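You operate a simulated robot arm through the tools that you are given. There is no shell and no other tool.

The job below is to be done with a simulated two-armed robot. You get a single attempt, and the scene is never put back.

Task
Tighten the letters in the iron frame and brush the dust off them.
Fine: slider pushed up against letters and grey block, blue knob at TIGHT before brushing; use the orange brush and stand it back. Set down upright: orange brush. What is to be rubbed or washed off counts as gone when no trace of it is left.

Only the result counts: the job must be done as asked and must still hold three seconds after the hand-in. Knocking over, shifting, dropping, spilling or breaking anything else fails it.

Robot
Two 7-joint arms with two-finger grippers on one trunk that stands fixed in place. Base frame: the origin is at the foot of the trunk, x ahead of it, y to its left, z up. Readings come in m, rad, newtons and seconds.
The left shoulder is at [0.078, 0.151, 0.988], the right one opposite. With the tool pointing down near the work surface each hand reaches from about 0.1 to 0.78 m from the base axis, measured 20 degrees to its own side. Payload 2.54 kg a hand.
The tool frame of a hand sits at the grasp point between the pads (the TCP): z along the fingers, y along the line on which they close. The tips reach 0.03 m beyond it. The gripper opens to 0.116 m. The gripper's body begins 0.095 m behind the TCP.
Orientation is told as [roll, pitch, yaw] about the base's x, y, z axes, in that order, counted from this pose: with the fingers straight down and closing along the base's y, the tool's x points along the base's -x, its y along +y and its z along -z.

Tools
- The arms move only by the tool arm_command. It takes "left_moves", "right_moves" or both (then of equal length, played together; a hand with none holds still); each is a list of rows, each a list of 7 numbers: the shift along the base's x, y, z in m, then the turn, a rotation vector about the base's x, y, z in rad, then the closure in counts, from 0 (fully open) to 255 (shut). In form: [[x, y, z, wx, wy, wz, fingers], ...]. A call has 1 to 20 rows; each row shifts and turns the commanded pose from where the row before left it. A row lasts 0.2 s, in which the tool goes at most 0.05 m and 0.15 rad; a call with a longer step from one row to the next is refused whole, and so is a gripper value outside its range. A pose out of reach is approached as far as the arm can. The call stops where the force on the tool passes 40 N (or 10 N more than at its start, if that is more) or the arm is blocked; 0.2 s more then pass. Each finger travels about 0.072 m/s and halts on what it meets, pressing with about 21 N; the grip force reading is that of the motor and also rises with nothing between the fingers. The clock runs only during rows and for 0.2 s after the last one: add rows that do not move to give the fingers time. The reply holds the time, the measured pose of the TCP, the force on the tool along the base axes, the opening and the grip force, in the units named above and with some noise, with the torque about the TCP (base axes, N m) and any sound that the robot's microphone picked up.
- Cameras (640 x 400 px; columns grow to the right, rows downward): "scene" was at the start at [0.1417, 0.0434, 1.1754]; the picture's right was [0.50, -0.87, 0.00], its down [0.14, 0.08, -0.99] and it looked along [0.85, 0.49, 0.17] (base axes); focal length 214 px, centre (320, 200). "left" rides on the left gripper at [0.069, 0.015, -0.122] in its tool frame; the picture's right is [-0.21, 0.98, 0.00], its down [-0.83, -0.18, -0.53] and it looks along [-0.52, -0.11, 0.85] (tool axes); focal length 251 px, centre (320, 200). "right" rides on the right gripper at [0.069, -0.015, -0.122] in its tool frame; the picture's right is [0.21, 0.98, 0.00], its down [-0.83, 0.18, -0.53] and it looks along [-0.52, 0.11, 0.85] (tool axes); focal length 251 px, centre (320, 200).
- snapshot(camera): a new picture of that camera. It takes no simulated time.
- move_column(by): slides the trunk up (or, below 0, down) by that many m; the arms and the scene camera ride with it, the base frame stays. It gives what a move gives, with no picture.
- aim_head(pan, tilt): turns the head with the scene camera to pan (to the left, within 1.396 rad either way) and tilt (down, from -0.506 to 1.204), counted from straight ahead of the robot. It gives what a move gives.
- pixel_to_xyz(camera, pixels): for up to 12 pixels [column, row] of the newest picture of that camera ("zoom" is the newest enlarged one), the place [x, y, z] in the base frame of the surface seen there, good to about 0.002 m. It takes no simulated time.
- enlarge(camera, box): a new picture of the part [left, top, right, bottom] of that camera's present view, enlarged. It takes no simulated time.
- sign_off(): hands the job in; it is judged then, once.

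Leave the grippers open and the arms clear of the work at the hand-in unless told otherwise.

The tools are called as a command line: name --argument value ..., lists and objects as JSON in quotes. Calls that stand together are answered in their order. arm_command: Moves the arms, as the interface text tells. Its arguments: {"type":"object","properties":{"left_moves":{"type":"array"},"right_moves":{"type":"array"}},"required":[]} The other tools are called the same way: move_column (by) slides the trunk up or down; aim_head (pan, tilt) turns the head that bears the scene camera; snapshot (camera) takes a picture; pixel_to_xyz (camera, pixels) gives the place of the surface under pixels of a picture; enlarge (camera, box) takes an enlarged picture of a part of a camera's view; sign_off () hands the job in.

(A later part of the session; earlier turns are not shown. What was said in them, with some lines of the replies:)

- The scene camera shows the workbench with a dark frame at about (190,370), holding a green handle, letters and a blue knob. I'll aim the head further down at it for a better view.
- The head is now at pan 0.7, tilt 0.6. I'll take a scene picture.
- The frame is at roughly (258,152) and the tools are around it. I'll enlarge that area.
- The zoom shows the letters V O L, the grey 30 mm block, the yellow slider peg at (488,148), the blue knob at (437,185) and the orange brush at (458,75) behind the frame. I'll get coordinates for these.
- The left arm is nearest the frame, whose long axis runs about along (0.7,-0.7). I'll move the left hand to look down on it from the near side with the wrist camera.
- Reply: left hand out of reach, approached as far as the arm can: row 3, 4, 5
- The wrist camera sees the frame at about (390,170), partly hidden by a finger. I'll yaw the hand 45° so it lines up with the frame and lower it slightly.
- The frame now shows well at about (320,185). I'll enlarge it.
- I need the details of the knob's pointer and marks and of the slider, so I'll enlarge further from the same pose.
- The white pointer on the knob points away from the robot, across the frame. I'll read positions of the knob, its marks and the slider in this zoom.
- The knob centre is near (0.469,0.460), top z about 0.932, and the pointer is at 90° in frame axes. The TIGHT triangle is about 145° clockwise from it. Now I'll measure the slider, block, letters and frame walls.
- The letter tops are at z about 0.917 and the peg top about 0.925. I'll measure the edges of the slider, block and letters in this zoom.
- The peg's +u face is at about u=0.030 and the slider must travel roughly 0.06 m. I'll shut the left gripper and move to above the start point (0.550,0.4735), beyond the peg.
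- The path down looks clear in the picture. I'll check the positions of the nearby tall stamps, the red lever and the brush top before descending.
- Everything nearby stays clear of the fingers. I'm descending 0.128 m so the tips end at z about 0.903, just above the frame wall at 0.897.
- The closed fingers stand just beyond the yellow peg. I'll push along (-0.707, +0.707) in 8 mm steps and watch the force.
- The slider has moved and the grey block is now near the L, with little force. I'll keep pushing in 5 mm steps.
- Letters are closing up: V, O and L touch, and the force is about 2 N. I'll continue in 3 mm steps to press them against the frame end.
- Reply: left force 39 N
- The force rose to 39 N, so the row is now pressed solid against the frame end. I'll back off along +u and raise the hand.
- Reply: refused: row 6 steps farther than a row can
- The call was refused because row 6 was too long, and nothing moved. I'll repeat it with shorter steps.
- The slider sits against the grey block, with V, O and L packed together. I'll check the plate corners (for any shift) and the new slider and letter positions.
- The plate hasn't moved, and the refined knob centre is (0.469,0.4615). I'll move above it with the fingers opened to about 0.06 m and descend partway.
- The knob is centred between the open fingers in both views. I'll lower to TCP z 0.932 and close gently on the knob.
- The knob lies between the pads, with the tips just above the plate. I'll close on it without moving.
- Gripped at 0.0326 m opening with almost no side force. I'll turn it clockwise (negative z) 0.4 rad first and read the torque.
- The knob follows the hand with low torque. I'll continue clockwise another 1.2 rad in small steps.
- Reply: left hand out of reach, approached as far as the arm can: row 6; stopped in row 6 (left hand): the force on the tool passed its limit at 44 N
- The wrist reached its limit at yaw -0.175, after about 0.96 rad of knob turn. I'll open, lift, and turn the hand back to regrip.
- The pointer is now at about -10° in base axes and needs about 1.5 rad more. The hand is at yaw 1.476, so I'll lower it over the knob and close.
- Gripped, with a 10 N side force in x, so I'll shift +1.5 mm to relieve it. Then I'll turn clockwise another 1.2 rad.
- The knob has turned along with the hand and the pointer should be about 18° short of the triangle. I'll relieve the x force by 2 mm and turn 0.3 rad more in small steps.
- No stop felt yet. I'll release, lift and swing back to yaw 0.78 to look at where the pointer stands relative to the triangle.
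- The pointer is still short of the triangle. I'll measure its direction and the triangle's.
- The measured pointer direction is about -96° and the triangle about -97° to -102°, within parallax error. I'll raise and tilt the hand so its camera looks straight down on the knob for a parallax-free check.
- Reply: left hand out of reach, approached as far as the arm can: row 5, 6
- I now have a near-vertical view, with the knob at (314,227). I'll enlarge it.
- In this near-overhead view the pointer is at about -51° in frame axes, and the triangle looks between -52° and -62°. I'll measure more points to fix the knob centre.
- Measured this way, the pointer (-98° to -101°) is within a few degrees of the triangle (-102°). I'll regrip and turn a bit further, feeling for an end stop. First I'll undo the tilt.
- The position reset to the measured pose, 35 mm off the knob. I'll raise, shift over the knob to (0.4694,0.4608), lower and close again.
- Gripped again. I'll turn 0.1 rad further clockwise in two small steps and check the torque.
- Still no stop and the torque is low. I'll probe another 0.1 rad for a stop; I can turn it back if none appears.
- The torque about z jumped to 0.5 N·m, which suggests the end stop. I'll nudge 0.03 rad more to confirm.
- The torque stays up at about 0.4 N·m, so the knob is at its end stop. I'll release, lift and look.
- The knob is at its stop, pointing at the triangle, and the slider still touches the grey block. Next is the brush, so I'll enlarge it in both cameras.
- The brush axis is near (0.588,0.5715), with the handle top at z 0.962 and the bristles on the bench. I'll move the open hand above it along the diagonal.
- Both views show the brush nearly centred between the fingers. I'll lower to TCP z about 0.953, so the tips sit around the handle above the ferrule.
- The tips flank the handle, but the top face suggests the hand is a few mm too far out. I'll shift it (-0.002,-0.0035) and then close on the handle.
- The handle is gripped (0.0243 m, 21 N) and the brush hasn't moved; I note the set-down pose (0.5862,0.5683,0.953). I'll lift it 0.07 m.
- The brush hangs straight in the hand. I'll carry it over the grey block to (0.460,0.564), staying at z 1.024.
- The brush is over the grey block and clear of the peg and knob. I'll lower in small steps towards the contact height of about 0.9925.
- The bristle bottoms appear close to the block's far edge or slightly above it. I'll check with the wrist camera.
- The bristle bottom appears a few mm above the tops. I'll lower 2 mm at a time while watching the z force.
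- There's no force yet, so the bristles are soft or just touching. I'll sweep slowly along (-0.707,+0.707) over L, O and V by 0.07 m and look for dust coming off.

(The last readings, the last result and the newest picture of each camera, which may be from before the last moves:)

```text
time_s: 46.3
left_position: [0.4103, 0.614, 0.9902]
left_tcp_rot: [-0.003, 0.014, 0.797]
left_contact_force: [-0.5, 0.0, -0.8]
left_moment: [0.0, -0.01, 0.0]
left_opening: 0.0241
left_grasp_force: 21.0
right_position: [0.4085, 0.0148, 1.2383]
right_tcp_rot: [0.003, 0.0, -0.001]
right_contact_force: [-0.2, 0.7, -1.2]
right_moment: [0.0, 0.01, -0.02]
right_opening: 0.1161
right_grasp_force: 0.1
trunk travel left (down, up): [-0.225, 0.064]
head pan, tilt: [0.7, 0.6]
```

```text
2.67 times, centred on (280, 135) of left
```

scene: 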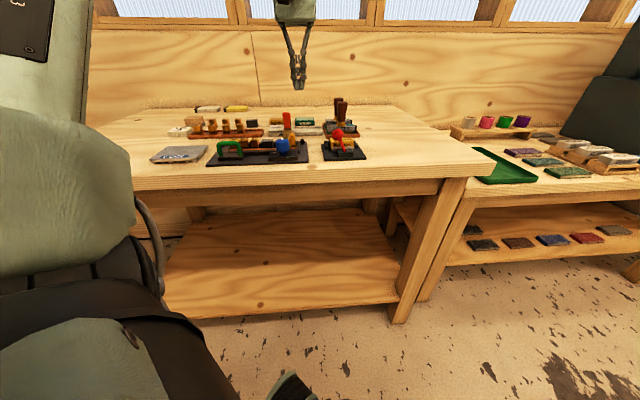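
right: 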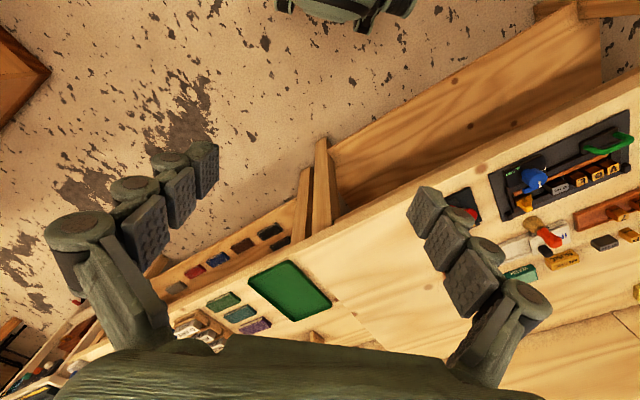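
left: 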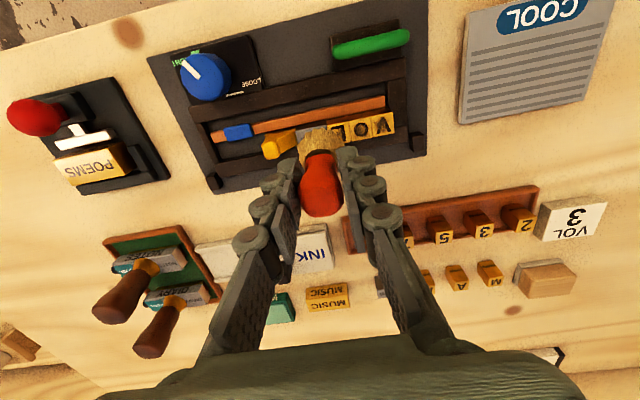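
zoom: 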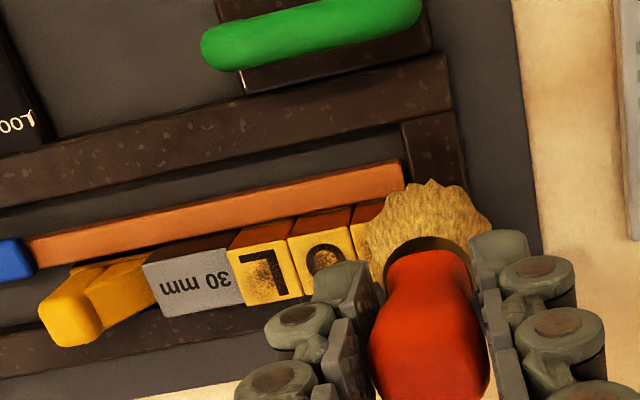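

Some dust seems to be gone but not all. I'll look closely at L and O from the wrist camera.

enlarge --camera "left" --box '[232, 130, 312, 180]'

enlarge --camera "scene" --box '[225, 130, 257, 150]'

```text
8.00 times, centred on (272, 155) of left
```

zoom: 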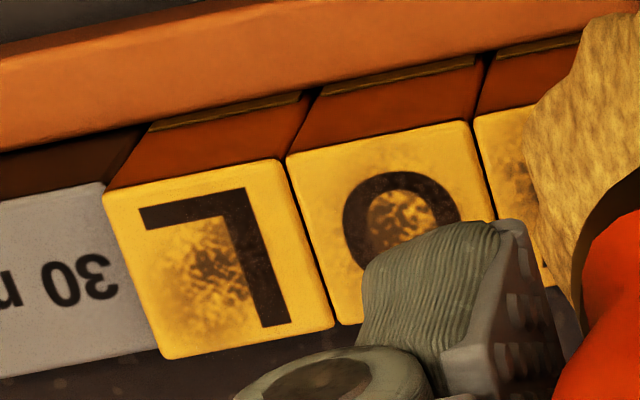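

```text
16.00 times, centred on (241, 140) of scene
```

zoom: 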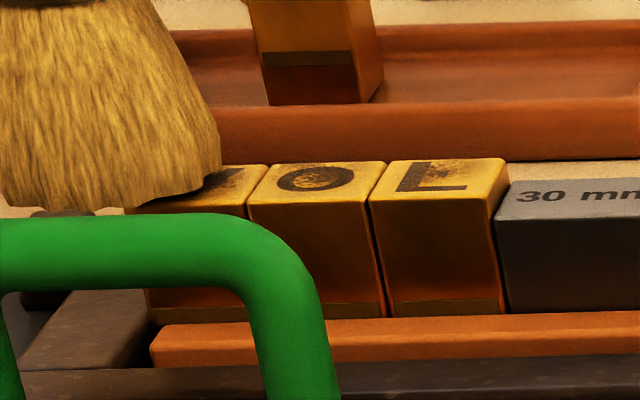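

The dust fades with each pass, with remnants mostly mid to far side. I'll lower 1.5 mm, shift 4 mm outward, and sweep back and forth once.

arm_command --left_moves '[[0.0028, 0.0028, -0.0015, 0, 0, 0, 255], [0.00707, -0.00707, 0, 0, 0, 0, 255], [0.00707, -0.00707, 0, 0, 0, 0, 255], [0.00707, -0.00707, 0, 0, 0, 0, 255], [0.00707, -0.00707, 0, 0, 0, 0, 255], [0.00707, -0.00707, 0, 0, 0, 0, 255], [0.00707, -0.00707, 0, 0, 0, 0, 255], [0, 0, 0, 0, 0, 0, 255], [-0.00707, 0.00707, 0, 0, 0, 0, 255], [-0.00707, 0.00707, 0, 0, 0, 0, 255], [-0.00707, 0.00707, 0, 0, 0, 0, 255], [-0.00707, 0.00707, 0, 0, 0, 0, 255], [-0.00707, 0.00707, 0, 0, 0, 0, 255], [-0.00707, 0.00707, 0, 0, 0, 0, 255], [-0.00707, 0.00707, 0, 0, 0, 0, 255], [0, 0, 0, 0, 0, 0, 255]]'

enlarge --camera "left" --box '[200, 120, 312, 190]'

enlarge --camera "scene" --box '[217, 125, 265, 155]'

```text
time_s: 49.7
left_position: [0.4054, 0.6233, 0.989]
left_tcp_rot: [-0.003, 0.013, 0.794]
left_contact_force: [-0.5, -0.2, 0.0]
left_moment: [0.01, -0.01, 0.03]
left_opening: 0.0242
left_grasp_force: 21.1
right_position: [0.4068, 0.015, 1.2385]
right_tcp_rot: [0.003, -0.001, -0.001]
right_contact_force: [0.6, -0.4, -0.4]
right_moment: [-0.02, 0.0, -0.01]
right_opening: 0.1163
right_grasp_force: 0.2
trunk travel left (down, up): [-0.225, 0.064]
head pan, tilt: [0.7, 0.6]
```

```text
5.71 times, centred on (256, 155) of left
```

zoom: 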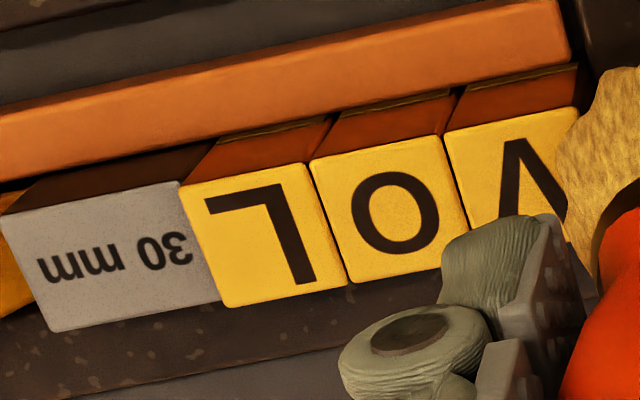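

```text
13.33 times, centred on (241, 140) of scene
```

zoom: 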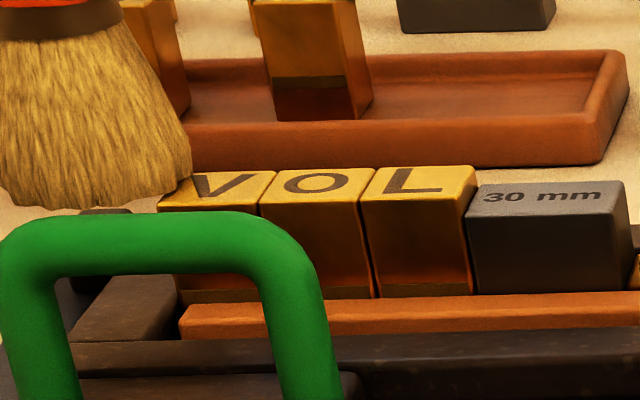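

L and O now look clean, and V as far as I can see it. I'll do one more back-and-forth pass, 4 mm nearer, so no trace is left, and then raise to inspect.

arm_command --left_moves '[[-0.0028, -0.0028, 0, 0, 0, 0, 255], [0.00707, -0.00707, 0, 0, 0, 0, 255], [0.00707, -0.00707, 0, 0, 0, 0, 255], [0.00707, -0.00707, 0, 0, 0, 0, 255], [0.00707, -0.00707, 0, 0, 0, 0, 255], [0.00707, -0.00707, 0, 0, 0, 0, 255], [0.00707, -0.00707, 0, 0, 0, 0, 255], [0.00354, 0.00212, 0, 0, 0, 0, 255], [-0.00707, 0.00707, 0, 0, 0, 0, 255], [-0.00707, 0.00707, 0, 0, 0, 0, 255], [-0.00707, 0.00707, 0, 0, 0, 0, 255], [-0.00707, 0.00707, 0, 0, 0, 0, 255], [-0.00707, 0.00707, 0, 0, 0, 0, 255], [-0.00707, 0.00707, 0, 0, 0, 0, 255], [-0.00707, 0.00707, 0, 0, 0, 0, 255], [0, 0, 0.04, 0, 0, 0, 255], [0.03, -0.03, 0, 0, 0, 0, 255], [0.03, -0.03, 0, 0, 0, 0, 255]]'

snapshot --camera "left"

enlarge --camera "scene" --box '[217, 125, 265, 155]'

```text
time_s: 53.5
left_position: [0.4592, 0.5676, 1.0302]
left_tcp_rot: [-0.002, 0.014, 0.793]
left_contact_force: [0.5, 0.3, -1.1]
left_moment: [0.0, 0.06, 0.01]
left_opening: 0.0242
left_grasp_force: 20.5
right_position: [0.4073, 0.0146, 1.238]
right_tcp_rot: [0.003, 0.0, 0.0]
right_contact_force: [-0.1, -0.4, -0.2]
right_moment: [0.02, 0.01, -0.01]
right_opening: 0.1157
right_grasp_force: 0.0
trunk travel left (down, up): [-0.225, 0.064]
head pan, tilt: [0.7, 0.6]
```

```text
taken
```

left: 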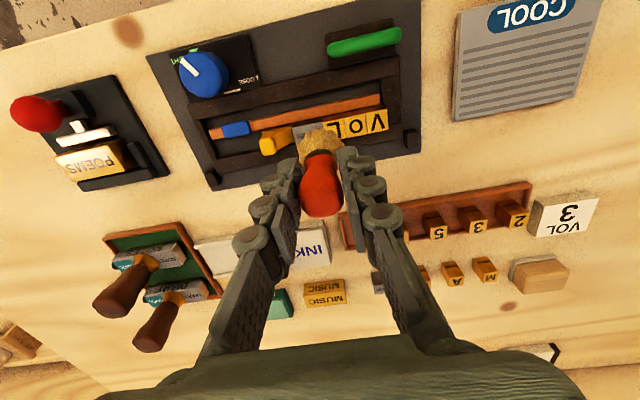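

```text
13.33 times, centred on (241, 140) of scene
```

zoom: 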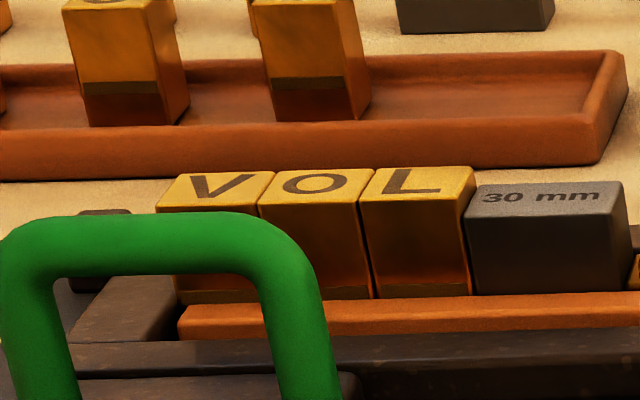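

The tops look clean in the scene view. I'll zoom the wrist camera on V and O.

enlarge --camera "left" --box '[310, 90, 406, 150]'

enlarge --camera "left" --box '[140, 20, 300, 170]'

```text
6.67 times, centred on (358, 120) of left
```

zoom: 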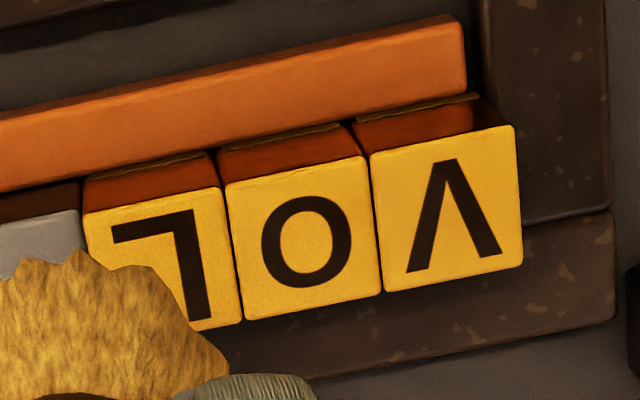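

```text
2.67 times, centred on (220, 95) of left
```

zoom: 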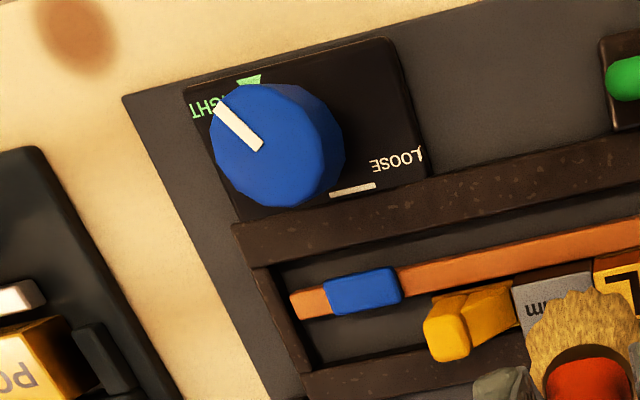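

V, O and L are free of dust. I'll carry the brush back to (0.5862,0.5683) at this height.

arm_command --left_moves '[[0.032, 0, 0, 0, 0, 0, 255], [0.032, 0, 0, 0, 0, 0, 255], [0.032, 0, 0, 0, 0, 0, 255], [0.031, 0.0005, 0, 0, 0, 0, 255], [0, 0, 0, 0, 0, 0, 255]]'

enlarge --camera "left" --box '[160, 80, 480, 280]'

enlarge --camera "scene" --box '[240, 80, 336, 140]'

```text
time_s: 54.7
left_position: [0.5874, 0.5693, 1.029]
left_tcp_rot: [-0.004, 0.014, 0.793]
left_contact_force: [-0.1, -0.6, -0.9]
left_moment: [0.0, -0.02, -0.01]
left_opening: 0.0243
left_grasp_force: 20.8
right_position: [0.4074, 0.014, 1.2391]
right_tcp_rot: [0.002, -0.001, 0.0]
right_contact_force: [0.9, 0.4, -0.8]
right_moment: [0.01, 0.0, 0.01]
right_opening: 0.1159
right_grasp_force: 0.0
trunk travel left (down, up): [-0.225, 0.064]
head pan, tilt: [0.7, 0.6]
```

```text
2.00 times, centred on (320, 180) of left
```

zoom: 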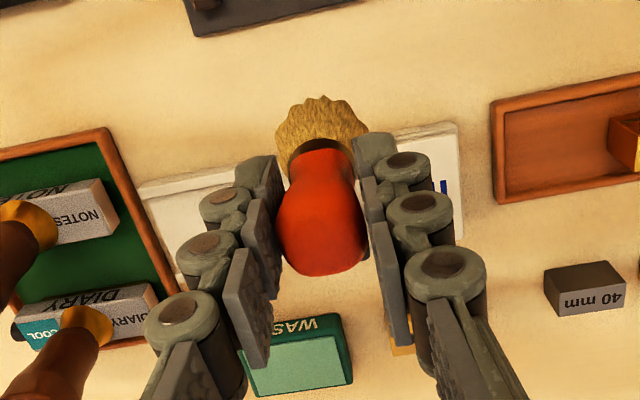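

```text
6.67 times, centred on (288, 110) of scene
```

zoom: 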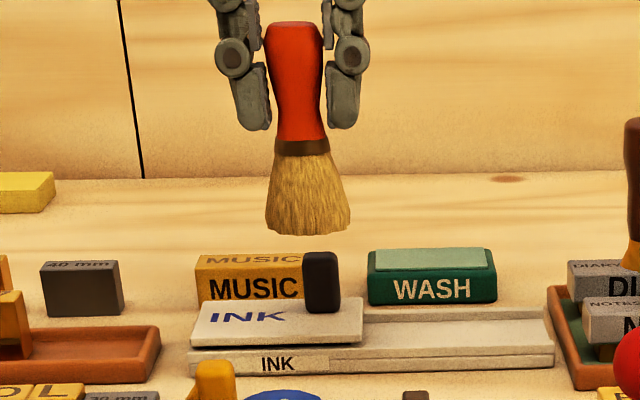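

The brush is above its old spot. I'll correct by about 1 mm and lower, slowing near the bench.

arm_command --left_moves '[[-0.001, -0.0012, -0.03, 0, 0, 0, 255], [0, 0, -0.03, 0, 0, 0, 255], [0, 0, -0.012, 0, 0, 0, 255], [0, 0, -0.002, 0, 0, 0, 255], [0, 0, 0, 0, 0, 0, 255]]'

enlarge --camera "left" --box '[200, 60, 440, 210]'

enlarge --camera "scene" --box '[240, 80, 336, 140]'

```text
time_s: 55.9
left_position: [0.5856, 0.5684, 0.9543]
left_tcp_rot: [-0.005, 0.013, 0.794]
left_contact_force: [0.2, -0.7, -1.1]
left_moment: [-0.01, 0.0, 0.0]
left_opening: 0.0242
left_grasp_force: 21.3
right_position: [0.4071, 0.0149, 1.2381]
right_tcp_rot: [0.004, 0.0, 0.001]
right_contact_force: [0.6, 0.1, 1.2]
right_moment: [0.03, 0.01, 0.01]
right_opening: 0.116
right_grasp_force: 0.1
trunk travel left (down, up): [-0.225, 0.064]
head pan, tilt: [0.7, 0.6]
```

```text
2.67 times, centred on (320, 135) of left
```

zoom: 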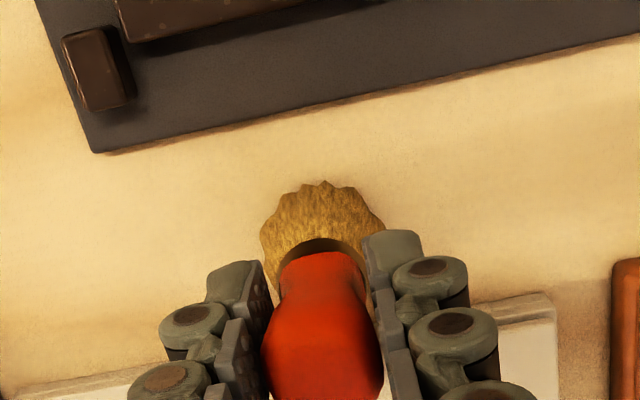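

```text
6.67 times, centred on (288, 110) of scene
```

zoom: 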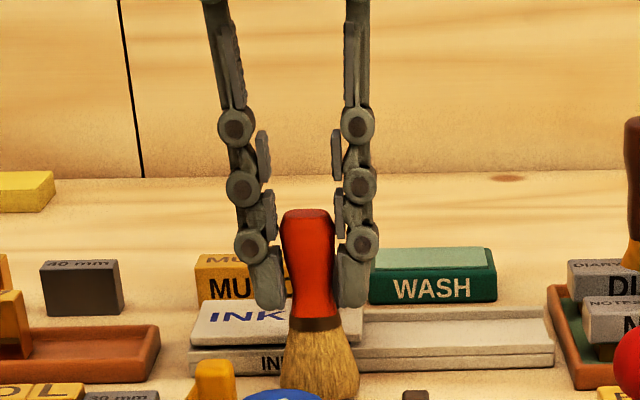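

It looks almost as before, perhaps 1–2 mm high. I'll lower 1 mm at a time until the force shows contact.

arm_command --left_moves '[[0, 0, -0.001, 0, 0, 0, 255], [0, 0, 0, 0, 0, 0, 255]]'

arm_command --left_moves '[[0, 0, -0.001, 0, 0, 0, 255], [0, 0, 0, 0, 0, 0, 255]]'

```text
time_s: 56.5
left_position: [0.5861, 0.5697, 0.9523]
left_tcp_rot: [-0.004, 0.015, 0.793]
left_contact_force: [0.0, -0.9, -0.3]
left_moment: [0.01, 0.01, 0.02]
left_opening: 0.0243
left_grasp_force: 21.0
right_position: [0.4076, 0.0164, 1.2385]
right_tcp_rot: [0.002, -0.001, 0.0]
right_contact_force: [-0.2, -0.6, -0.2]
right_moment: [0.0, 0.0, 0.01]
right_opening: 0.116
right_grasp_force: 0.1
trunk travel left (down, up): [-0.225, 0.064]
head pan, tilt: [0.7, 0.6]
```

```text
time_s: 57.1
left_position: [0.5864, 0.5704, 0.9521]
left_tcp_rot: [-0.002, 0.014, 0.794]
left_contact_force: [0.9, -1.3, 0.6]
left_moment: [0.02, -0.02, 0.02]
left_opening: 0.0243
left_grasp_force: 21.0
right_position: [0.4085, 0.0148, 1.2373]
right_tcp_rot: [0.003, -0.001, 0.001]
right_contact_force: [-0.1, 0.7, 0.2]
right_moment: [0.01, 0.0, 0.02]
right_opening: 0.1163
right_grasp_force: 0.1
trunk travel left (down, up): [-0.225, 0.064]
head pan, tilt: [0.7, 0.6]
```

Contact isn't clear yet, so I'll lower 1 mm more and check the picture.

arm_command --left_moves '[[0, 0, -0.001, 0, 0, 0, 255], [0, 0, 0, 0, 0, 0, 255]]'

enlarge --camera "scene" --box '[240, 80, 336, 140]'

```text
time_s: 57.7
left_position: [0.5863, 0.5701, 0.9522]
left_tcp_rot: [-0.004, 0.012, 0.795]
left_contact_force: [0.6, 2.6, 4.5]
left_moment: [0.13, -0.07, -0.01]
left_opening: 0.0241
left_grasp_force: 21.9
right_position: [0.4062, 0.0144, 1.2388]
right_tcp_rot: [0.002, 0.0, 0.0]
right_contact_force: [0.3, 0.3, -0.4]
right_moment: [0.0, 0.01, 0.04]
right_opening: 0.116
right_grasp_force: 0.0
trunk travel left (down, up): [-0.225, 0.064]
head pan, tilt: [0.7, 0.6]
```

```text
6.67 times, centred on (288, 110) of scene
```

zoom: 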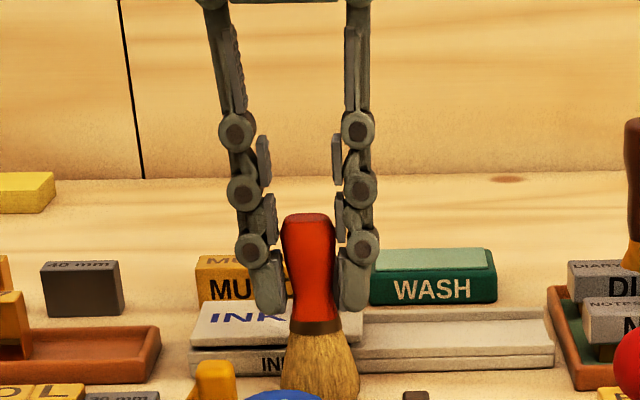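

A 4.5 N upward force shows the bristles are on the bench. I'll open the fingers step by step without moving.

arm_command --left_moves '[[0, 0, 0.0007, 0, 0, 0, 255], [0, 0, 0, 0, 0, 0, 195], [0, 0, 0, 0, 0, 0, 175], [0, 0, 0, 0, 0, 0, 145], [0, 0, 0, 0, 0, 0, 115], [0, 0, 0, 0, 0, 0, 115]]'

enlarge --camera "scene" --box '[240, 80, 336, 140]'

enlarge --camera "left" --box '[200, 60, 440, 210]'

```text
time_s: 59.1
left_position: [0.5855, 0.5696, 0.954]
left_tcp_rot: [-0.005, 0.013, 0.795]
left_contact_force: [-0.8, -0.2, -0.2]
left_moment: [0.0, 0.0, 0.02]
left_opening: 0.0636
left_grasp_force: 0.0
right_position: [0.4058, 0.0142, 1.2381]
right_tcp_rot: [0.002, 0.001, 0.0]
right_contact_force: [-0.4, 0.1, 0.2]
right_moment: [0.02, 0.01, -0.02]
right_opening: 0.1156
right_grasp_force: 0.0
trunk travel left (down, up): [-0.225, 0.064]
head pan, tilt: [0.7, 0.6]
```

```text
6.67 times, centred on (288, 110) of scene
```

zoom: 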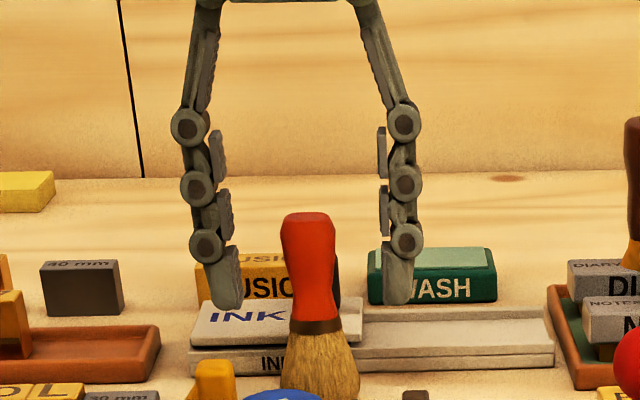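

```text
2.67 times, centred on (320, 135) of left
```

zoom: 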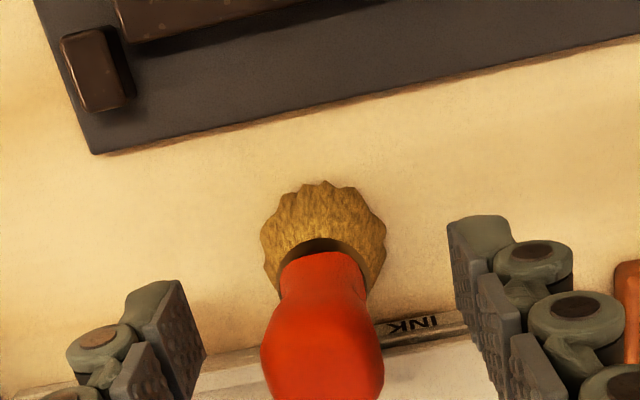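

The brush stands upright on its own at its old spot. I'll lift straight up, then draw the hand back away from the bench with the gripper fully open.

arm_command --left_moves '[[0, 0, 0.03, 0, 0, 0, 115], [0, 0, 0.04, 0, 0, 0, 115], [0, 0, 0.03, 0, 0, 0, 115], [-0.03, -0.025, 0.02, 0, 0, 0, 60], [-0.035, -0.03, 0, 0, 0, 0, 0], [-0.035, -0.03, 0, 0, 0, 0, 0], [-0.035, -0.02, 0.01, 0, 0, 0, 0], [-0.035, -0.02, 0, 0, 0, 0, 0], [-0.035, -0.02, 0, 0, 0, 0, 0], [-0.035, -0.01, 0, 0, 0, 0, 0], [0, 0, 0, 0, 0, 0, 0]]'

snapshot --camera "left"

snapshot --camera "scene"

enlarge --camera "scene" --box '[200, 90, 344, 180]'

```text
time_s: 61.5
left_position: [0.3448, 0.4142, 1.0816]
left_tcp_rot: [-0.002, 0.015, 0.793]
left_contact_force: [0.4, 0.4, 0.4]
left_moment: [0.04, 0.0, -0.02]
left_opening: 0.1158
left_grasp_force: 0.0
right_position: [0.4083, 0.0155, 1.2383]
right_tcp_rot: [0.002, 0.0, -0.001]
right_contact_force: [0.1, -0.8, 0.0]
right_moment: [0.0, -0.01, -0.02]
right_opening: 0.1162
right_grasp_force: 0.1
trunk travel left (down, up): [-0.225, 0.064]
head pan, tilt: [0.7, 0.6]
```

```text
taken
```

left: 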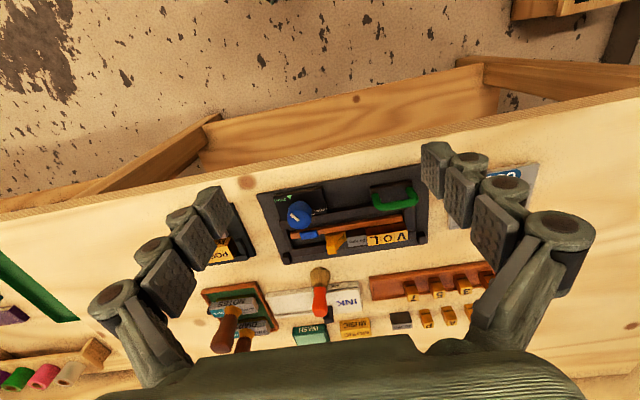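

```text
taken
```

scene: 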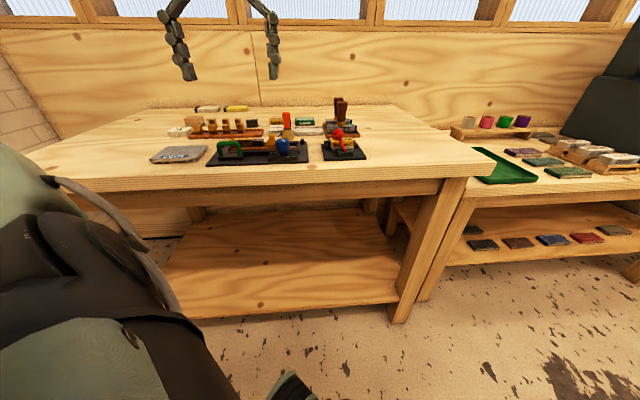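

```text
4.44 times, centred on (272, 135) of scene
```

zoom: 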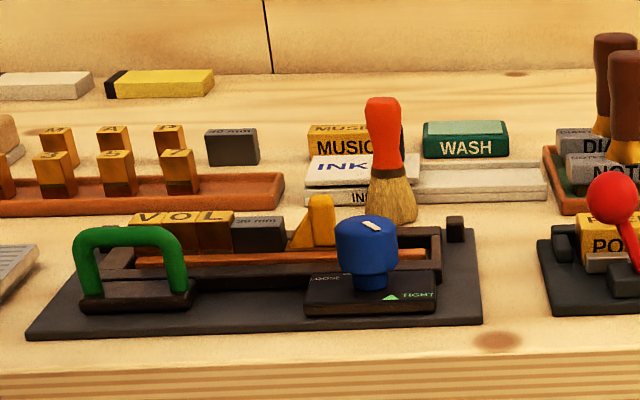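

Everything appears in place. I'll take one last close look at the knob, slider contact and letter tops from the wrist camera.

enlarge --camera "left" --box '[256, 180, 352, 240]'

enlarge --camera "left" --box '[320, 210, 416, 270]'

enlarge --camera "scene" --box '[220, 125, 284, 165]'

```text
6.67 times, centred on (304, 210) of left
```

zoom: 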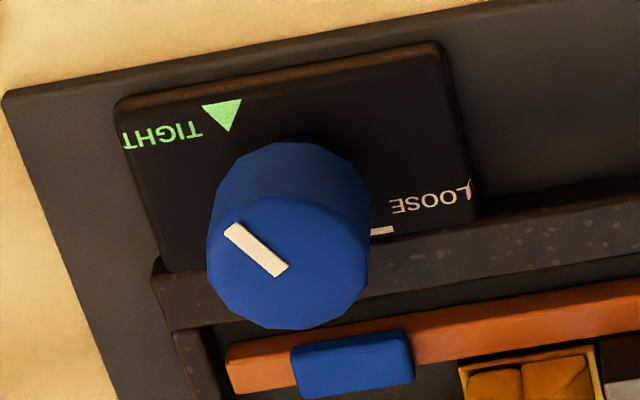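

```text
6.67 times, centred on (368, 240) of left
```

zoom: 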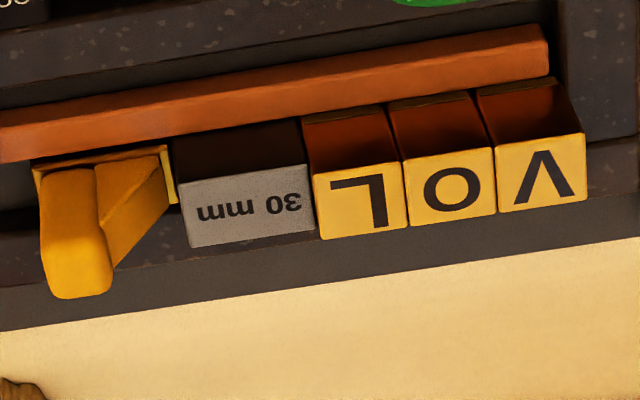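

```text
10.00 times, centred on (252, 145) of scene
```

zoom: 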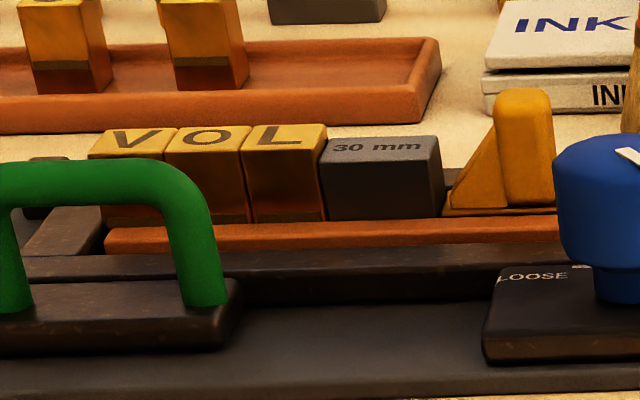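

The slider touches the block and the letters are clean. I'll measure the pointer direction once more to be sure the knob stayed at TIGHT.

enlarge --camera "left" --box '[276, 190, 324, 220]'

pixel_to_xyz --camera "zoom" --pixels '[[275, 270], [200, 200]]'

enlarge --camera "scene" --box '[267, 130, 299, 150]'

```text
13.33 times, centred on (300, 205) of left
```

zoom: 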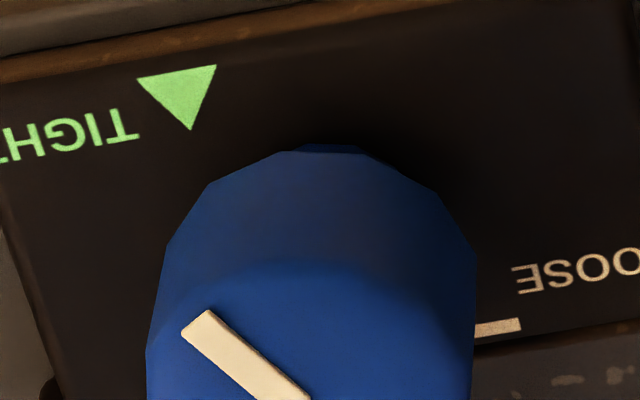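

```text
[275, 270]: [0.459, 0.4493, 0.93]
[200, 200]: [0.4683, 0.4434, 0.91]
```

```text
16.00 times, centred on (283, 140) of scene
```

zoom: 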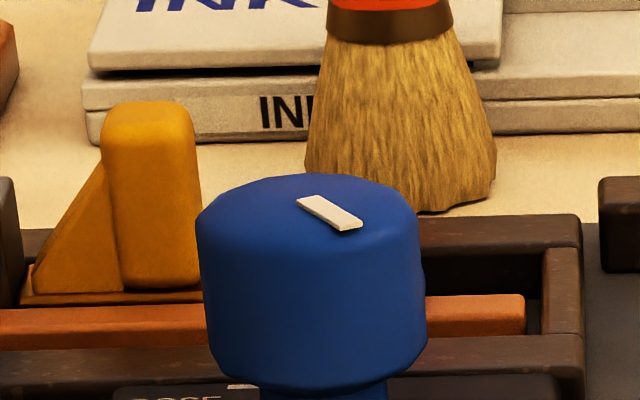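

The scene view matches the one right after tightening, so the knob hasn't moved. One more direct measurement of the pointer's ends and the triangle.

enlarge --camera "left" --box '[276, 198, 324, 228]'

pixel_to_xyz --camera "zoom" --pixels '[[310, 305], [200, 215], [205, 222], [190, 18], [255, 260], [150, 300], [468, 300], [300, 165], [500, 222]]'

```text
13.33 times, centred on (300, 213) of left
```

zoom: 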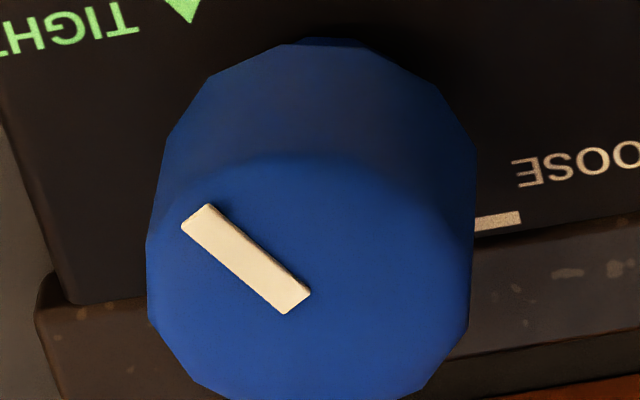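

```text
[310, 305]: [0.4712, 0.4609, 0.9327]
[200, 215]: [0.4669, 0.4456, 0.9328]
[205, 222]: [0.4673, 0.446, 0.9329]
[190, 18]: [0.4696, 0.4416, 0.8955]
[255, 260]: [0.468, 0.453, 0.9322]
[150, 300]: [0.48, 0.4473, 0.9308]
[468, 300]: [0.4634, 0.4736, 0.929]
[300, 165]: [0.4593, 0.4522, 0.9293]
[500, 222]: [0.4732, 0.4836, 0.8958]
```

The pointer is within about 5° of the triangle and against its stop. The slider and letters are packed tight, the letters are clean and the brush stands upright in its place. Both grippers are open and clear, so I'm handing in.

sign_off

```text
The job is handed in.
```

I tightened the letters in the iron frame, brushed them clean and handed the job in; I haven't seen the verdict.

- **Slider:** it is pushed up against the grey 30 mm block, with V, O and L packed against the frame end. The push ended at about 39 N, and the frame plate did not move.
- **Blue knob:** I turned it to TIGHT before any brushing, until it met firm resistance that I took for its end stop. By measurement, the pointer sits within about 5° of the green triangle, slightly past it. The other readings from the pictures scattered by several degrees more.
- **Dust:** I made five strokes over the letters with the orange brush. I saw no dust on V, O or L in the close-ups afterwards.
- **Orange brush:** it stands upright on its bristles, within a couple of mm of where it was.

Both grippers are open and clear of the work. Nothing else looked disturbed in the last pictures.
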